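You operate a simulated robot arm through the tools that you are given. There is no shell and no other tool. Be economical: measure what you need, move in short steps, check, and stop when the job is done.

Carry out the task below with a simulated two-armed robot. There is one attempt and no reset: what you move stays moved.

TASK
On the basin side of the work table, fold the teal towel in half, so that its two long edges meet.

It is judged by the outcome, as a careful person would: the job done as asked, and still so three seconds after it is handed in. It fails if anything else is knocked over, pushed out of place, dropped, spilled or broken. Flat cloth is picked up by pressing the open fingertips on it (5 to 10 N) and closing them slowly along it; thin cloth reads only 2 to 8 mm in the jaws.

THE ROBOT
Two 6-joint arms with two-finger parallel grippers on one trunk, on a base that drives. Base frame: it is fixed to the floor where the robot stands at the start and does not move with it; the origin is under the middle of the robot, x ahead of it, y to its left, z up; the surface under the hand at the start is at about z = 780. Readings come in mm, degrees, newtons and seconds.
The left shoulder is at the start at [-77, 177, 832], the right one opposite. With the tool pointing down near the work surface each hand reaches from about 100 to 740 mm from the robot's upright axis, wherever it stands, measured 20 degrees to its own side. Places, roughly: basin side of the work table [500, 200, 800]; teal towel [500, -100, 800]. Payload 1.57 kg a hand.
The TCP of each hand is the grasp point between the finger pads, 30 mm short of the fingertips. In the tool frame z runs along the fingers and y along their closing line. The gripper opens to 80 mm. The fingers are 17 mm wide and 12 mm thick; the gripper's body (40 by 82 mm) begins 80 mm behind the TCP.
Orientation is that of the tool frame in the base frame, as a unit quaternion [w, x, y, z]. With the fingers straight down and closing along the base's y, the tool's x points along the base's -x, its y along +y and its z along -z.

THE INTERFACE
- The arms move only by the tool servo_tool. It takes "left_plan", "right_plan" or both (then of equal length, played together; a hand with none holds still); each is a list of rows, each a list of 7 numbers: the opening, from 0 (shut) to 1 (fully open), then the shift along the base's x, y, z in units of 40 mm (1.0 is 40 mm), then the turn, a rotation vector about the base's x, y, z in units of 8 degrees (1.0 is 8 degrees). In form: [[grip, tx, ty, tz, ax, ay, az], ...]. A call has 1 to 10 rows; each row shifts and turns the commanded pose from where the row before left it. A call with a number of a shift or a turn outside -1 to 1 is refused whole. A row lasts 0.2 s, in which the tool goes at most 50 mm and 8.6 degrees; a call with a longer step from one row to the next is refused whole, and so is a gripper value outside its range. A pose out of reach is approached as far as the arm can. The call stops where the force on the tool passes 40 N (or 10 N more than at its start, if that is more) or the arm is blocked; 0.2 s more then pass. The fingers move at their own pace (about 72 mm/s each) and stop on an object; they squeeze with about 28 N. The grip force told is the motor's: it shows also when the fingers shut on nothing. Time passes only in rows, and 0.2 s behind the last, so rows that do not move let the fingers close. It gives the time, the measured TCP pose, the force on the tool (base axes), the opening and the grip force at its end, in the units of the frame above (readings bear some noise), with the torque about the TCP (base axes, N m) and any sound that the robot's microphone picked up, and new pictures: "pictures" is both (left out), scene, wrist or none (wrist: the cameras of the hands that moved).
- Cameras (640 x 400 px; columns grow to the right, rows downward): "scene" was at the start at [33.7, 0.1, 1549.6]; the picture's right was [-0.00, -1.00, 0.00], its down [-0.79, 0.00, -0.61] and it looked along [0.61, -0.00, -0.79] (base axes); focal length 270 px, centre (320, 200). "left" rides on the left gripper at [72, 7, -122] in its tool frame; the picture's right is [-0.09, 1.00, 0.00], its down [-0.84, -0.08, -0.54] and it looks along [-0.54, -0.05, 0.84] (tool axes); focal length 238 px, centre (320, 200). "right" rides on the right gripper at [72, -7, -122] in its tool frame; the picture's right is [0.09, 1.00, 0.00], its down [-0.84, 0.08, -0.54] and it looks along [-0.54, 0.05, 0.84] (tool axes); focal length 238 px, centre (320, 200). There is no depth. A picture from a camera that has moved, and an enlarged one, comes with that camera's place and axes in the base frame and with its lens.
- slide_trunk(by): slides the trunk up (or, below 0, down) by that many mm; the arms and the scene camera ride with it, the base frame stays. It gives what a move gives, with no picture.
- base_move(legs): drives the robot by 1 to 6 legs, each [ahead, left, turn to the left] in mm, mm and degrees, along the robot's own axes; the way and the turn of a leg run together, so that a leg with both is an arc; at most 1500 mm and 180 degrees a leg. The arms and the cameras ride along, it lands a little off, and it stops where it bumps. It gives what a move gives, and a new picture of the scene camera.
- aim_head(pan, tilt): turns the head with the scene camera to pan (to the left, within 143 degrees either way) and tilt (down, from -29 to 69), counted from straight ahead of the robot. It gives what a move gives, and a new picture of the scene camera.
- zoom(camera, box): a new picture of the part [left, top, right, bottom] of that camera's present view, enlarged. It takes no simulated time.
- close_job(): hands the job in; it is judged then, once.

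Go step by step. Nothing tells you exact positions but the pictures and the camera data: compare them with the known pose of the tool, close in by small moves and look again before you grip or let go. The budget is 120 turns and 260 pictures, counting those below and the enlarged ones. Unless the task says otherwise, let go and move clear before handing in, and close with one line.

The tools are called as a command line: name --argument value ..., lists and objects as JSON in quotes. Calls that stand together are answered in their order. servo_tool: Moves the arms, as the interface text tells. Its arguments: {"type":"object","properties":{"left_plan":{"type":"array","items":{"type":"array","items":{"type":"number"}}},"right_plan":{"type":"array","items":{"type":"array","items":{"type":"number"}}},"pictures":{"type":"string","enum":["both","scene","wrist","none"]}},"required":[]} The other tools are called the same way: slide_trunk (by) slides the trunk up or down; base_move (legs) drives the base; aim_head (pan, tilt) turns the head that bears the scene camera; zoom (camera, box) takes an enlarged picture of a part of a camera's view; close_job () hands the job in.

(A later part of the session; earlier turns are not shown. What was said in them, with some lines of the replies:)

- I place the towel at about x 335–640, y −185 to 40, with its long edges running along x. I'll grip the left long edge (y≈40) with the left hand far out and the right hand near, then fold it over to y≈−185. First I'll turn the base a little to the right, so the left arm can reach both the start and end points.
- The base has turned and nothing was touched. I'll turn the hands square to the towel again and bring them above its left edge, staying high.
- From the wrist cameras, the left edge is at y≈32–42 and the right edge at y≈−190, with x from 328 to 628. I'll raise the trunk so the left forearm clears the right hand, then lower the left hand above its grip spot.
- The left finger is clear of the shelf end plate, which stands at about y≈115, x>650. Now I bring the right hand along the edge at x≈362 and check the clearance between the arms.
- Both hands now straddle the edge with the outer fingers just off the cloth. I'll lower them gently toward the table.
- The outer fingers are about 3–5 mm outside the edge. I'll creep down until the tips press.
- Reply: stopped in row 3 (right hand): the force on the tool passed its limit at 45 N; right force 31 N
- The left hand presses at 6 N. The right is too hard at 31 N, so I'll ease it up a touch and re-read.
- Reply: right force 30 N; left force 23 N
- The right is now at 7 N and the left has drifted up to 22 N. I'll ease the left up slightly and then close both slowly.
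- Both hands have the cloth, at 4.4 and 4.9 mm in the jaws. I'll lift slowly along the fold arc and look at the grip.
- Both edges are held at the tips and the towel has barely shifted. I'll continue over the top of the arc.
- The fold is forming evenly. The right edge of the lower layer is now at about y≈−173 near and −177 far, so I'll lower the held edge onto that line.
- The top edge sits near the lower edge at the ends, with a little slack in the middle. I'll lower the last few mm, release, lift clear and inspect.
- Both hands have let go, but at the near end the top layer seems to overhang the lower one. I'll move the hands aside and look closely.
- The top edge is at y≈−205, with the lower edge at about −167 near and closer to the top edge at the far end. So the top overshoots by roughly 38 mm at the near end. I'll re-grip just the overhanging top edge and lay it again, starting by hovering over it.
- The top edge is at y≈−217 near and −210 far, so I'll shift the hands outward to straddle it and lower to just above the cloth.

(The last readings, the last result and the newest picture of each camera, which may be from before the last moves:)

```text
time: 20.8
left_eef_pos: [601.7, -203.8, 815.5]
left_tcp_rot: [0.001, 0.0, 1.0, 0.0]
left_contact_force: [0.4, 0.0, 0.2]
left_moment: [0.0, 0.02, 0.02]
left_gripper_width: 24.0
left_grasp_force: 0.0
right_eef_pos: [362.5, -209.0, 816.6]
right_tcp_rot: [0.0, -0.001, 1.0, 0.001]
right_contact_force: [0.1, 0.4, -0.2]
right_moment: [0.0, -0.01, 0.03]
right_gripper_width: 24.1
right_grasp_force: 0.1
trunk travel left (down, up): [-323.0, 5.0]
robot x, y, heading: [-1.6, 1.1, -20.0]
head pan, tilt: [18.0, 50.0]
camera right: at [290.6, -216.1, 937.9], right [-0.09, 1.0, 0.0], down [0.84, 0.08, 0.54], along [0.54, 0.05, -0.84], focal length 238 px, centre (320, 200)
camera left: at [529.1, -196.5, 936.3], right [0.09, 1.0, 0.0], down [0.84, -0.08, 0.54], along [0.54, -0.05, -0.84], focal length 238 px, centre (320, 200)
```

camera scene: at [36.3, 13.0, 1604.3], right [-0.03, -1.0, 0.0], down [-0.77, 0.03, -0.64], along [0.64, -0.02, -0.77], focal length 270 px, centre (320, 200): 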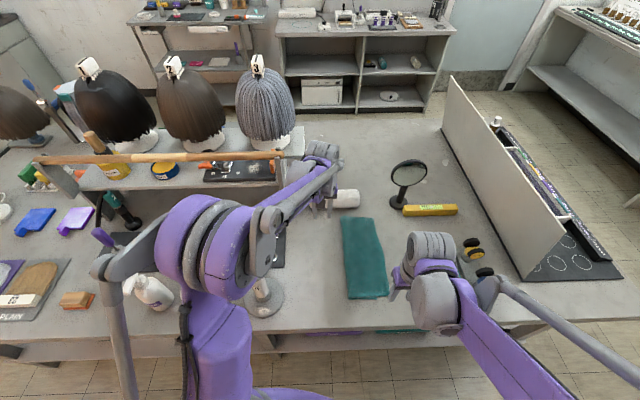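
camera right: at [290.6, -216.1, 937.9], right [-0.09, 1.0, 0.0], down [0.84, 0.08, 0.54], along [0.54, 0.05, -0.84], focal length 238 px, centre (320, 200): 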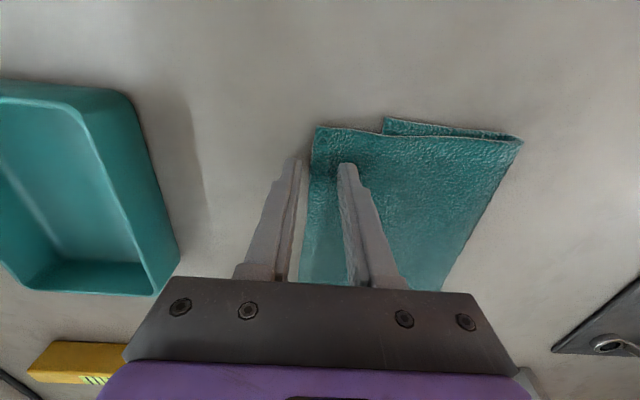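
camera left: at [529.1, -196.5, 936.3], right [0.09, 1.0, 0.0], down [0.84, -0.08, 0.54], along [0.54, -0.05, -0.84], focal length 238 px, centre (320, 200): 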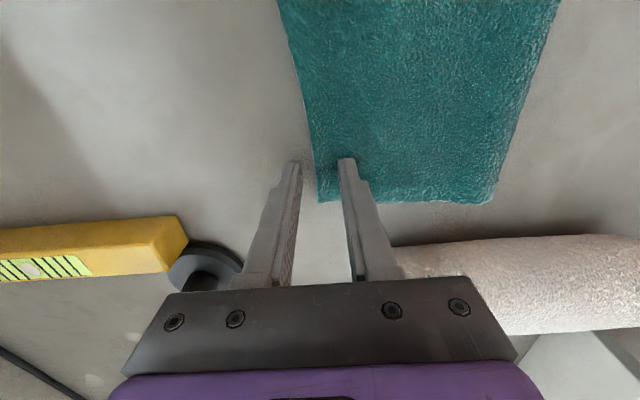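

Both outer fingers are just off the edge. I'll press down gently.

servo_tool --left_plan '[[0.3, 0, 0, -0.05, 0, 0, 0], [0.3, 0, 0, -0.03, 0, 0, 0]]' --right_plan '[[0.3, 0, 0, -0.05, 0, 0, 0], [0.3, 0, 0, -0.03, 0, 0, 0]]' --pictures "none"

```text
time: 21.4
left_eef_pos: [601.7, -203.5, 814.0]
left_tcp_rot: [0.001, 0.0, 1.0, -0.001]
left_contact_force: [0.4, -0.3, 3.9]
left_moment: [0.06, -0.03, 0.0]
left_gripper_width: 24.0
left_grasp_force: 0.1
right_eef_pos: [363.0, -208.8, 814.3]
right_tcp_rot: [0.001, 0.0, 1.0, -0.002]
right_contact_force: [1.6, -0.7, 5.9]
right_moment: [0.1, -0.02, -0.01]
right_gripper_width: 24.0
right_grasp_force: 0.1
trunk travel left (down, up): [-323.0, 5.0]
robot x, y, heading: [-3.5, -2.6, -20.1]
head pan, tilt: [18.0, 50.0]
```

Contact is light on both, at 4 and 6 N. I'll close slowly along the cloth.

servo_tool --left_plan '[[0.3, 0, 0, -0.015, 0, 0, 0], [0.25, 0, 0, 0, 0, 0, 0], [0.2, 0, 0, 0, 0, 0, 0], [0.15, 0, 0, 0, 0, 0, 0], [0.1, 0, 0, 0, 0, 0, 0], [0.05, 0, 0, 0, 0, 0, 0], [0.0, 0, 0, 0, 0, 0, 0], [0.0, 0, 0, 0, 0, 0, 0]]' --right_plan '[[0.3, 0, 0, 0, 0, 0, 0], [0.25, 0, 0, 0, 0, 0, 0], [0.2, 0, 0, 0, 0, 0, 0], [0.15, 0, 0, 0, 0, 0, 0], [0.1, 0, 0, 0, 0, 0, 0], [0.05, 0, 0, 0, 0, 0, 0], [0.0, 0, 0, 0, 0, 0, 0], [0.0, 0, 0, 0, 0, 0, 0]]' --pictures "wrist"

```text
time: 23.2
left_eef_pos: [601.4, -202.8, 813.2]
left_tcp_rot: [0.002, 0.001, 1.0, 0.001]
left_contact_force: [-0.5, -0.5, 7.4]
left_moment: [0.07, 0.0, -0.04]
left_gripper_width: 2.8
left_grasp_force: 24.3
right_eef_pos: [362.0, -208.1, 813.2]
right_tcp_rot: [0.0, 0.0, 1.0, -0.001]
right_contact_force: [0.2, 0.4, 8.0]
right_moment: [0.09, -0.05, -0.03]
right_gripper_width: 4.1
right_grasp_force: 25.1
trunk travel left (down, up): [-323.0, 5.0]
robot x, y, heading: [-3.7, -0.3, -20.0]
head pan, tilt: [18.0, 50.0]
camera right: at [290.0, -215.6, 934.9], right [-0.09, 1.0, 0.0], down [0.84, 0.08, 0.54], along [0.54, 0.05, -0.84], focal length 238 px, centre (320, 200)
camera left: at [528.4, -196.1, 933.5], right [0.09, 1.0, 0.0], down [0.84, -0.08, 0.54], along [0.54, -0.05, -0.84], focal length 238 px, centre (320, 200)
```

right: 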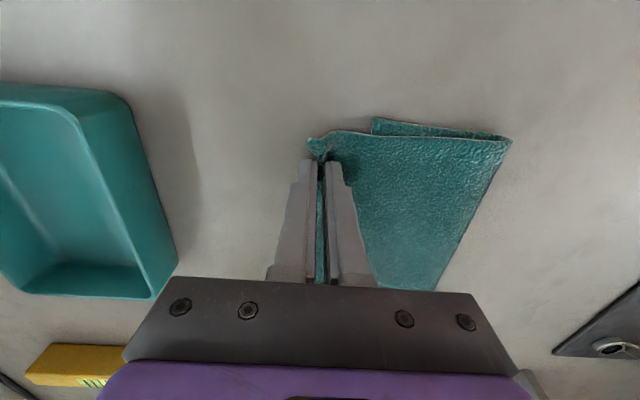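
left: 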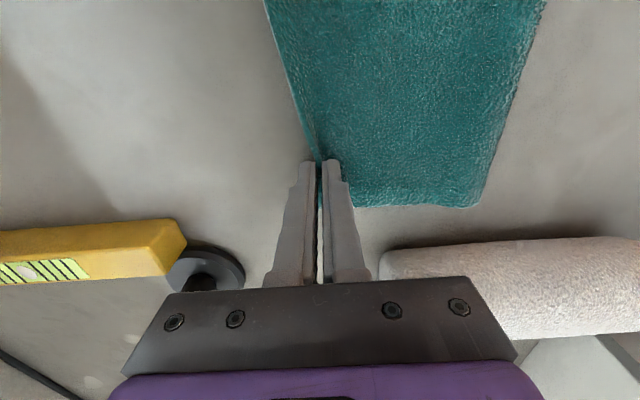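

The top edge is held again, at 2.8 and 4.1 mm. I'll lift it back over the fold line to about y −50, keeping it slack so the lower layer isn't dragged.

servo_tool --left_plan '[[0, 0, 0.1, 0.5, 0, 0, 0], [0, 0, 0.3, 0.5, 0, 0, 0], [0, 0, 0.6, 0.5, 0, 0, 0], [0, 0, 0.7, 0.4, 0, 0, 0], [0, 0, 0.8, 0.2, 0, 0, 0], [0, 0, 0.8, 0, 0, 0, 0], [0, 0, 0.6, 0, 0, 0, 0], [0, 0, 0, 0, 0, 0, 0]]' --right_plan '[[0, 0, 0.1, 0.5, 0, 0, 0], [0, 0, 0.3, 0.5, 0, 0, 0], [0, 0, 0.6, 0.5, 0, 0, 0], [0, 0, 0.7, 0.4, 0, 0, 0], [0, 0, 0.8, 0.2, 0, 0, 0], [0, 0, 0.8, 0, 0, 0, 0], [0, 0, 0.6, 0, 0, 0, 0], [0, 0, 0, 0, 0, 0, 0]]'

zoom --camera "scene" --box '[300, 190, 420, 310]'

```text
time: 25.0
left_eef_pos: [602.0, -46.5, 896.7]
left_tcp_rot: [0.0, -0.001, 1.0, 0.0]
left_contact_force: [-0.5, -0.2, 0.0]
left_moment: [0.0, 0.0, -0.02]
left_gripper_width: 2.5
left_grasp_force: 24.2
right_eef_pos: [362.9, -51.9, 895.4]
right_tcp_rot: [0.0, 0.001, 1.0, 0.0]
right_contact_force: [0.0, -0.6, -1.1]
right_moment: [0.0, -0.03, 0.02]
right_gripper_width: 3.7
right_grasp_force: 24.7
trunk travel left (down, up): [-323.0, 5.0]
robot x, y, heading: [0.6, -3.6, -20.2]
head pan, tilt: [18.0, 50.0]
camera scene: at [36.6, 11.9, 1604.3], right [-0.03, -1.0, 0.0], down [-0.77, 0.03, -0.64], along [0.64, -0.02, -0.77], focal length 270 px, centre (320, 200)
camera right: at [290.5, -59.7, 1017.8], right [-0.09, 1.0, 0.0], down [0.84, 0.08, 0.54], along [0.54, 0.05, -0.84], focal length 238 px, centre (320, 200)
camera left: at [529.5, -39.9, 1017.6], right [0.09, 1.0, 0.0], down [0.84, -0.08, 0.54], along [0.54, -0.05, -0.84], focal length 238 px, centre (320, 200)
```

scene: 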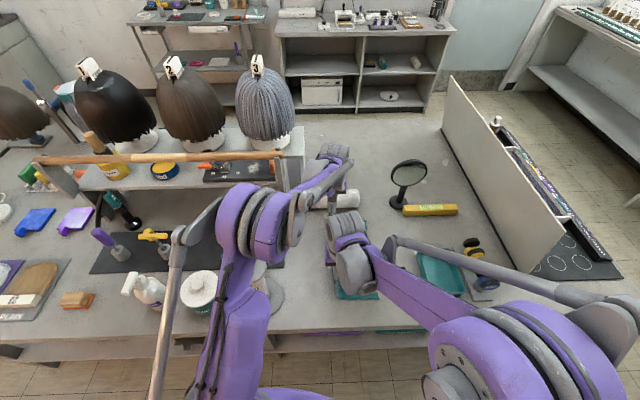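
right: 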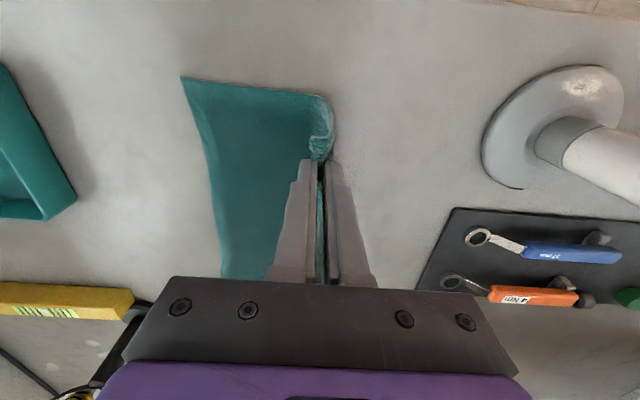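
left: 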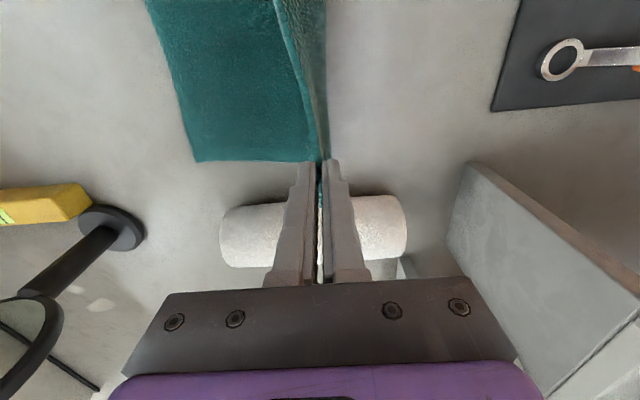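

```text
3.33 times, centred on (360, 250) of scene
camera zoom: at [36.6, 11.9, 1604.3], right [-0.03, -1.0, 0.0], down [-0.77, 0.03, -0.64], along [0.64, -0.02, -0.77], focal length 900 px, centre (187, 33)
```

zoom: 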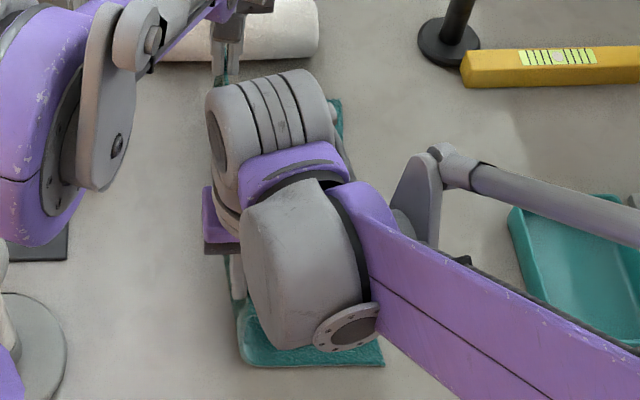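

The lower edge is now clear at y≈−182. From where the pads pressed, the edge should land about 17 mm beyond the grip, so I'll lay the grip down at y≈−165 in a low arc.

servo_tool --left_plan '[[0, 0, -0.6, 0, 0, 0, 0], [0, 0, -0.6, -0.1, 0, 0, 0], [0, 0, -0.6, -0.2, 0, 0, 0], [0, 0, -0.5, -0.4, 0, 0, 0], [0, 0, -0.4, -0.5, 0, 0, 0], [0, 0, -0.2, -0.4, 0, 0, 0], [0, 0, -0.06, -0.3, 0, 0, 0], [0, 0, 0, 0, 0, 0, 0]]' --right_plan '[[0, 0, -0.5, 0, 0, 0, 0], [0, 0, -0.6, -0.1, 0, 0, 0], [0, 0, -0.6, -0.2, 0, 0, 0], [0, 0, -0.5, -0.4, 0, 0, 0], [0, 0, -0.4, -0.5, 0, 0, 0], [0, 0, -0.2, -0.4, 0, 0, 0], [0, 0, -0.03, -0.3, 0, 0, 0], [0, 0, 0, 0, 0, 0, 0]]'

```text
time: 26.8
left_eef_pos: [602.0, -166.7, 819.1]
left_tcp_rot: [0.001, -0.001, 1.0, 0.0]
left_contact_force: [-0.4, 0.5, 0.6]
left_moment: [-0.01, -0.01, 0.01]
left_gripper_width: 2.8
left_grasp_force: 24.0
right_eef_pos: [361.5, -165.6, 820.0]
right_tcp_rot: [0.0, 0.0, 1.0, -0.001]
right_contact_force: [-0.2, -0.1, 0.8]
right_moment: [0.03, -0.01, -0.01]
right_gripper_width: 3.9
right_grasp_force: 24.6
trunk travel left (down, up): [-323.0, 5.0]
robot x, y, heading: [-0.4, -2.6, -20.1]
head pan, tilt: [18.0, 50.0]
camera scene: at [36.3, 12.6, 1604.3], right [-0.03, -1.0, 0.0], down [-0.77, 0.03, -0.64], along [0.64, -0.02, -0.77], focal length 270 px, centre (320, 200)
camera right: at [290.2, -173.3, 942.5], right [-0.09, 1.0, 0.0], down [0.84, 0.08, 0.54], along [0.54, 0.05, -0.84], focal length 238 px, centre (320, 200)
camera left: at [529.1, -159.1, 940.7], right [0.09, 1.0, 0.0], down [0.84, -0.08, 0.54], along [0.54, -0.05, -0.84], focal length 238 px, centre (320, 200)
```

scene: 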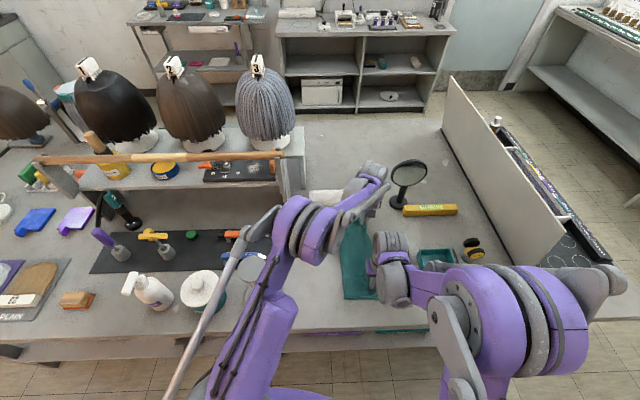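
right: 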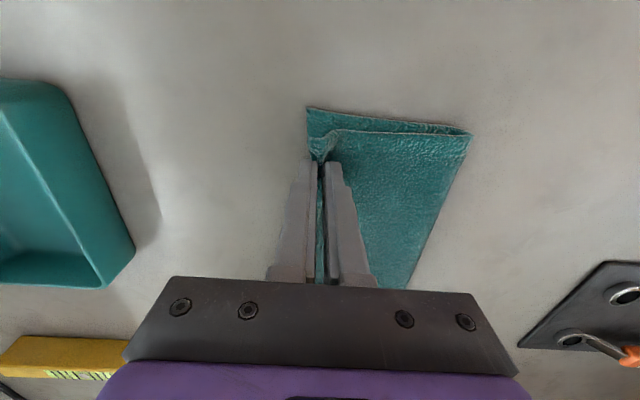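
left: 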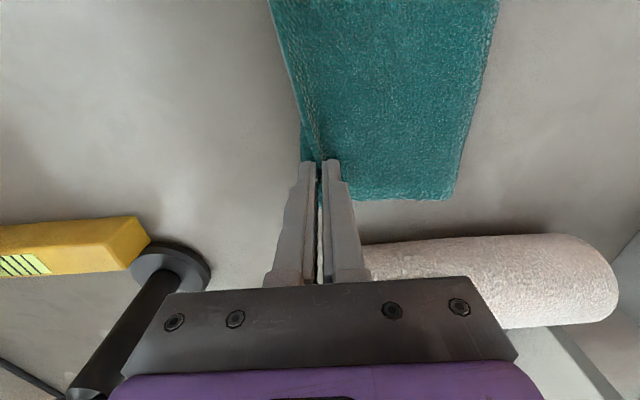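

The layers line up well here, with the lower near corner at y≈−179. I'll lower slightly, release, lift clear, and look again.

servo_tool --left_plan '[[0, 0, 0, -0.08, 0, 0, 0], [0, 0, 0, 0, 0, 0, 0], [0.05, 0, 0, 0, 0, 0, 0], [0.1, 0, 0, 0, 0, 0, 0], [0.18, 0, 0, 0.1, 0, 0, 0], [0.18, 0, 0, 0.5, 0, 0, 0], [0.18, 0, 0, 0.9, 0, 0, 0], [0.18, 0, 0, 0.9, 0, 0, 0]]' --right_plan '[[0, 0, 0, -0.08, 0, 0, 0], [0, 0, 0, 0, 0, 0, 0], [0.05, 0, 0, 0, 0, 0, 0], [0.1, 0, 0, 0, 0, 0, 0], [0.18, 0, 0, 0.1, 0, 0, 0], [0.18, 0, 0, 0.5, 0, 0, 0], [0.18, 0, 0, 0.9, 0, 0, 0], [0.18, 0, 0, 0.9, 0, 0, 0]]' --pictures "wrist"

servo_tool --left_plan '[[0.4, -0.5, 0.9, 0.4, 0, 0, 0], [0.4, -0.5, 0.9, 0.4, 0, 0, 0], [0.4, -0.5, 0.9, 0.2, 0, 0, 0], [0.4, 0, 0.9, 0, 0, 0, 0], [0.4, 0, 0.6, 0, 0, 0, 0]]' --right_plan '[[0.4, -0.7, -0.5, 0.4, 0, 0, 0], [0.4, -0.7, -0.5, 0.4, 0, 0, 0], [0.4, -0.7, -0.7, 0, 0, 0, 0], [0.4, 0, -0.7, 0, 0, 0, 0], [0.4, 0, 0, 0, 0, 0, 0]]'

zoom --camera "scene" --box '[300, 190, 420, 310]'

```text
time: 28.6
left_eef_pos: [600.5, -165.8, 912.8]
left_tcp_rot: [-0.001, 0.0, 1.0, 0.0]
left_contact_force: [0.3, -1.1, 0.5]
left_moment: [0.01, 0.01, -0.02]
left_gripper_width: 14.3
left_grasp_force: 0.1
right_eef_pos: [361.5, -164.3, 913.5]
right_tcp_rot: [0.0, -0.002, 1.0, -0.001]
right_contact_force: [-0.9, 0.3, 0.7]
right_moment: [-0.01, 0.0, 0.0]
right_gripper_width: 14.2
right_grasp_force: 0.1
trunk travel left (down, up): [-323.0, 5.0]
robot x, y, heading: [-2.6, 3.5, -20.0]
head pan, tilt: [18.0, 50.0]
camera right: at [289.1, -172.5, 1035.2], right [-0.09, 1.0, 0.0], down [0.84, 0.08, 0.54], along [0.54, 0.05, -0.84], focal length 238 px, centre (320, 200)
camera left: at [528.2, -158.7, 1034.2], right [0.09, 1.0, 0.0], down [0.84, -0.08, 0.54], along [0.54, -0.05, -0.84], focal length 238 px, centre (320, 200)
```

right: 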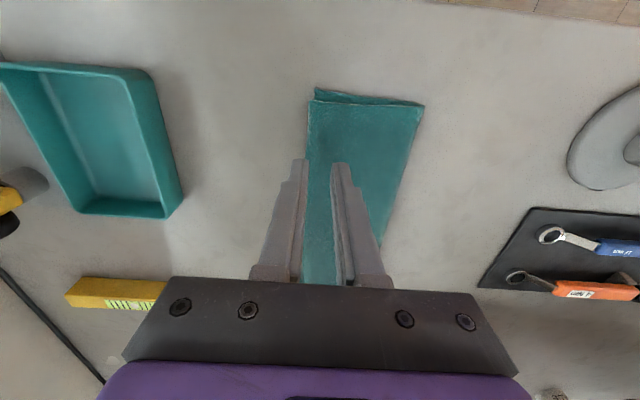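
left: 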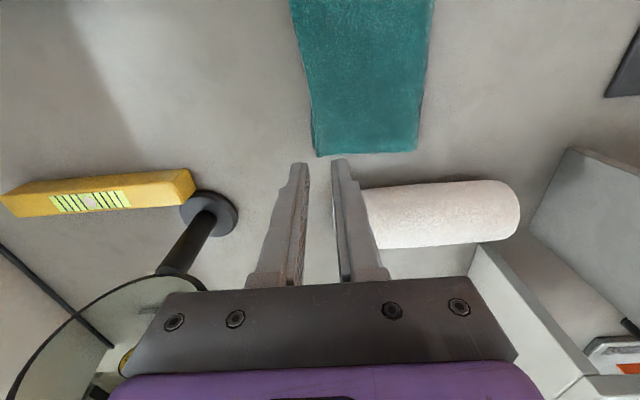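

```text
time: 29.8
left_eef_pos: [542.1, 2.1, 952.6]
left_tcp_rot: [-0.001, 0.001, 1.0, -0.001]
left_contact_force: [0.1, 0.4, 1.0]
left_moment: [-0.04, 0.0, -0.01]
left_gripper_width: 31.6
left_grasp_force: 0.0
right_eef_pos: [278.5, -261.2, 945.7]
right_tcp_rot: [0.0, 0.0, 1.0, -0.001]
right_contact_force: [-0.1, -0.9, 0.8]
right_moment: [-0.03, 0.04, 0.02]
right_gripper_width: 32.1
right_grasp_force: 0.1
trunk travel left (down, up): [-323.0, 5.0]
robot x, y, heading: [4.2, -1.5, -20.1]
head pan, tilt: [18.0, 50.0]
camera scene: at [36.3, 13.3, 1604.3], right [-0.03, -1.0, 0.0], down [-0.77, 0.03, -0.64], along [0.64, -0.02, -0.77], focal length 270 px, centre (320, 200)
camera right: at [206.1, -268.4, 1067.4], right [-0.09, 1.0, 0.0], down [0.84, 0.08, 0.54], along [0.54, 0.05, -0.84], focal length 238 px, centre (320, 200)
camera left: at [469.1, 9.4, 1073.3], right [0.09, 1.0, 0.0], down [0.84, -0.08, 0.54], along [0.54, -0.05, -0.84], focal length 238 px, centre (320, 200)
```

scene: 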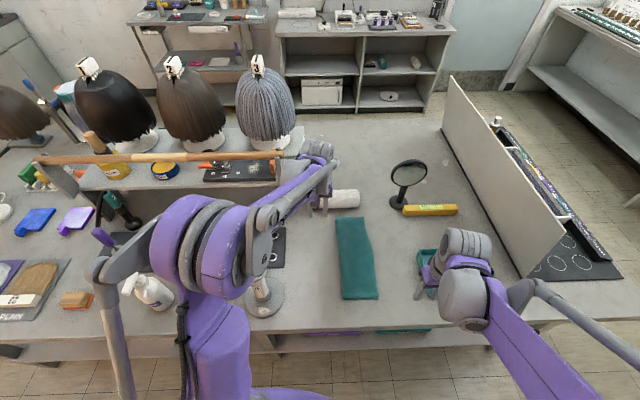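
right: 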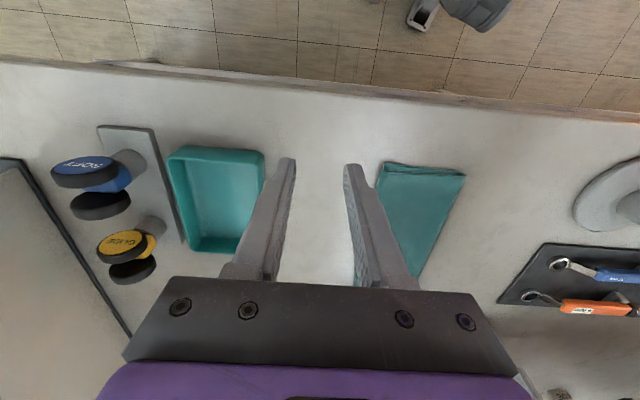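
left: 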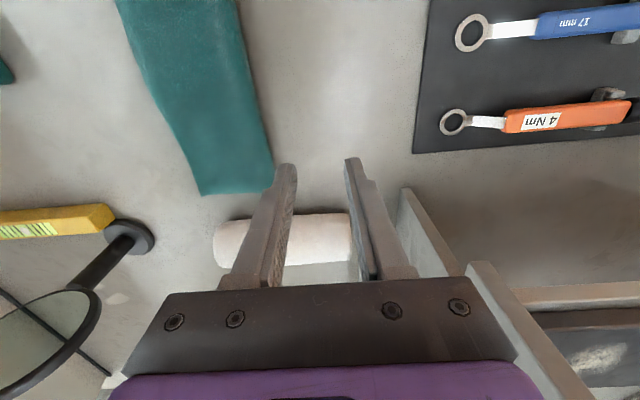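

```text
3.33 times, centred on (360, 250) of scene
camera zoom: at [36.3, 13.3, 1604.3], right [-0.03, -1.0, 0.0], down [-0.77, 0.03, -0.64], along [0.64, -0.02, -0.77], focal length 900 px, centre (187, 33)
```

zoom: 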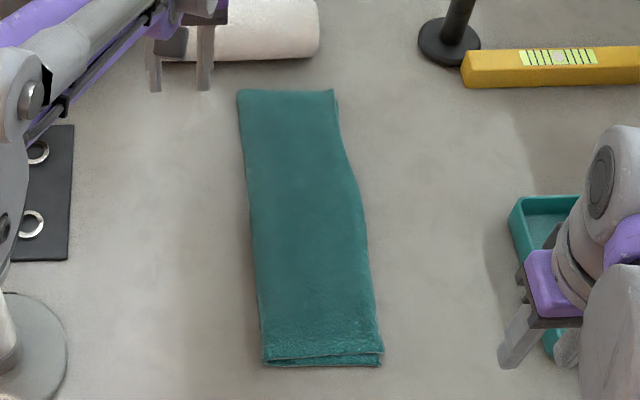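

The edges now look closely aligned. I'll check both corners and the right edge close up.

zoom --camera "scene" --box '[335, 205, 385, 255]'

zoom --camera "scene" --box '[335, 255, 385, 305]'

zoom --camera "left" --box '[100, 60, 280, 220]'

```text
8.00 times, centred on (360, 230) of scene
camera zoom: at [36.3, 13.3, 1604.3], right [-0.03, -1.0, 0.0], down [-0.77, 0.03, -0.64], along [0.64, -0.02, -0.77], focal length 2160 px, centre (0, -40)
```

zoom: 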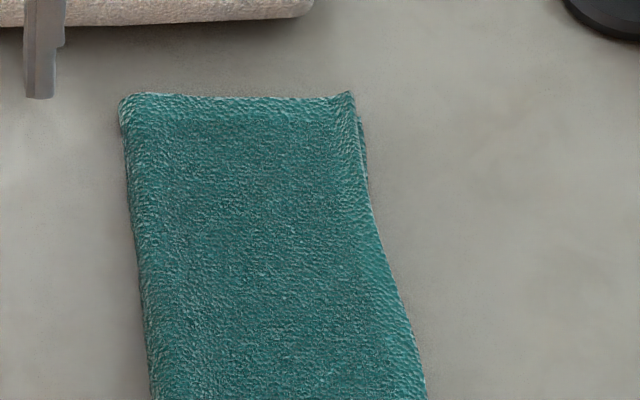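

```text
8.00 times, centred on (360, 280) of scene
camera zoom: at [36.3, 13.3, 1604.3], right [-0.03, -1.0, 0.0], down [-0.77, 0.03, -0.64], along [0.64, -0.02, -0.77], focal length 2160 px, centre (0, -440)
```

zoom: 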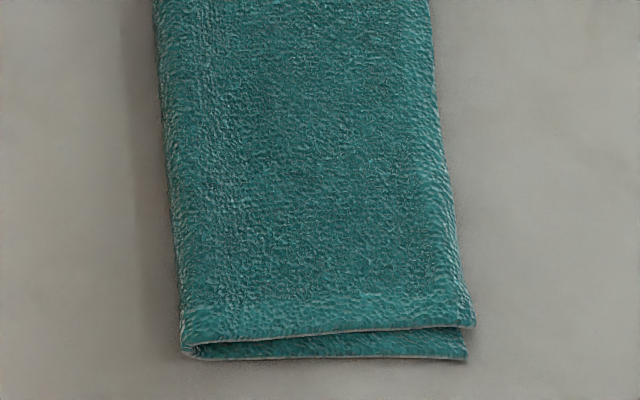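

```text
2.50 times, centred on (190, 140) of left
camera zoom: at [469.1, 9.4, 1073.3], right [0.09, 1.0, 0.0], down [0.84, -0.08, 0.54], along [0.54, -0.05, -0.84], focal length 596 px, centre (645, 350)
```

zoom: 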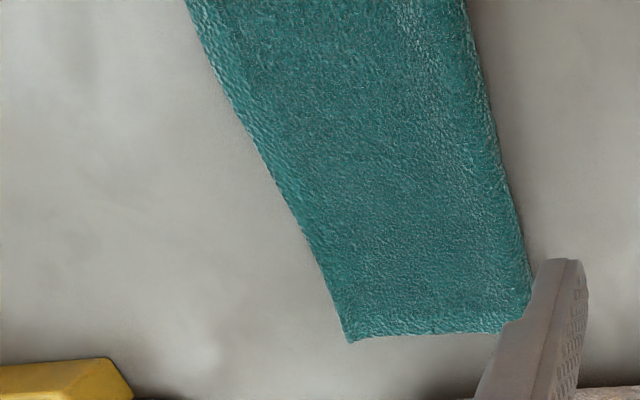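

The towel is folded in half with its long edges meeting to within a few millimetres. Both hands are open and clear, and nothing else has moved, so I'll hand it in.

close_job

```text
The job is handed in.
```

The teal towel is folded in half on the basin side of the table. By my camera estimate its two long edges meet to within about 5–10 mm. My first lay overshot by about 38 mm at the near end, so I picked the edge up and laid it again. Both hands are open and clear, and nothing else was knocked or moved.
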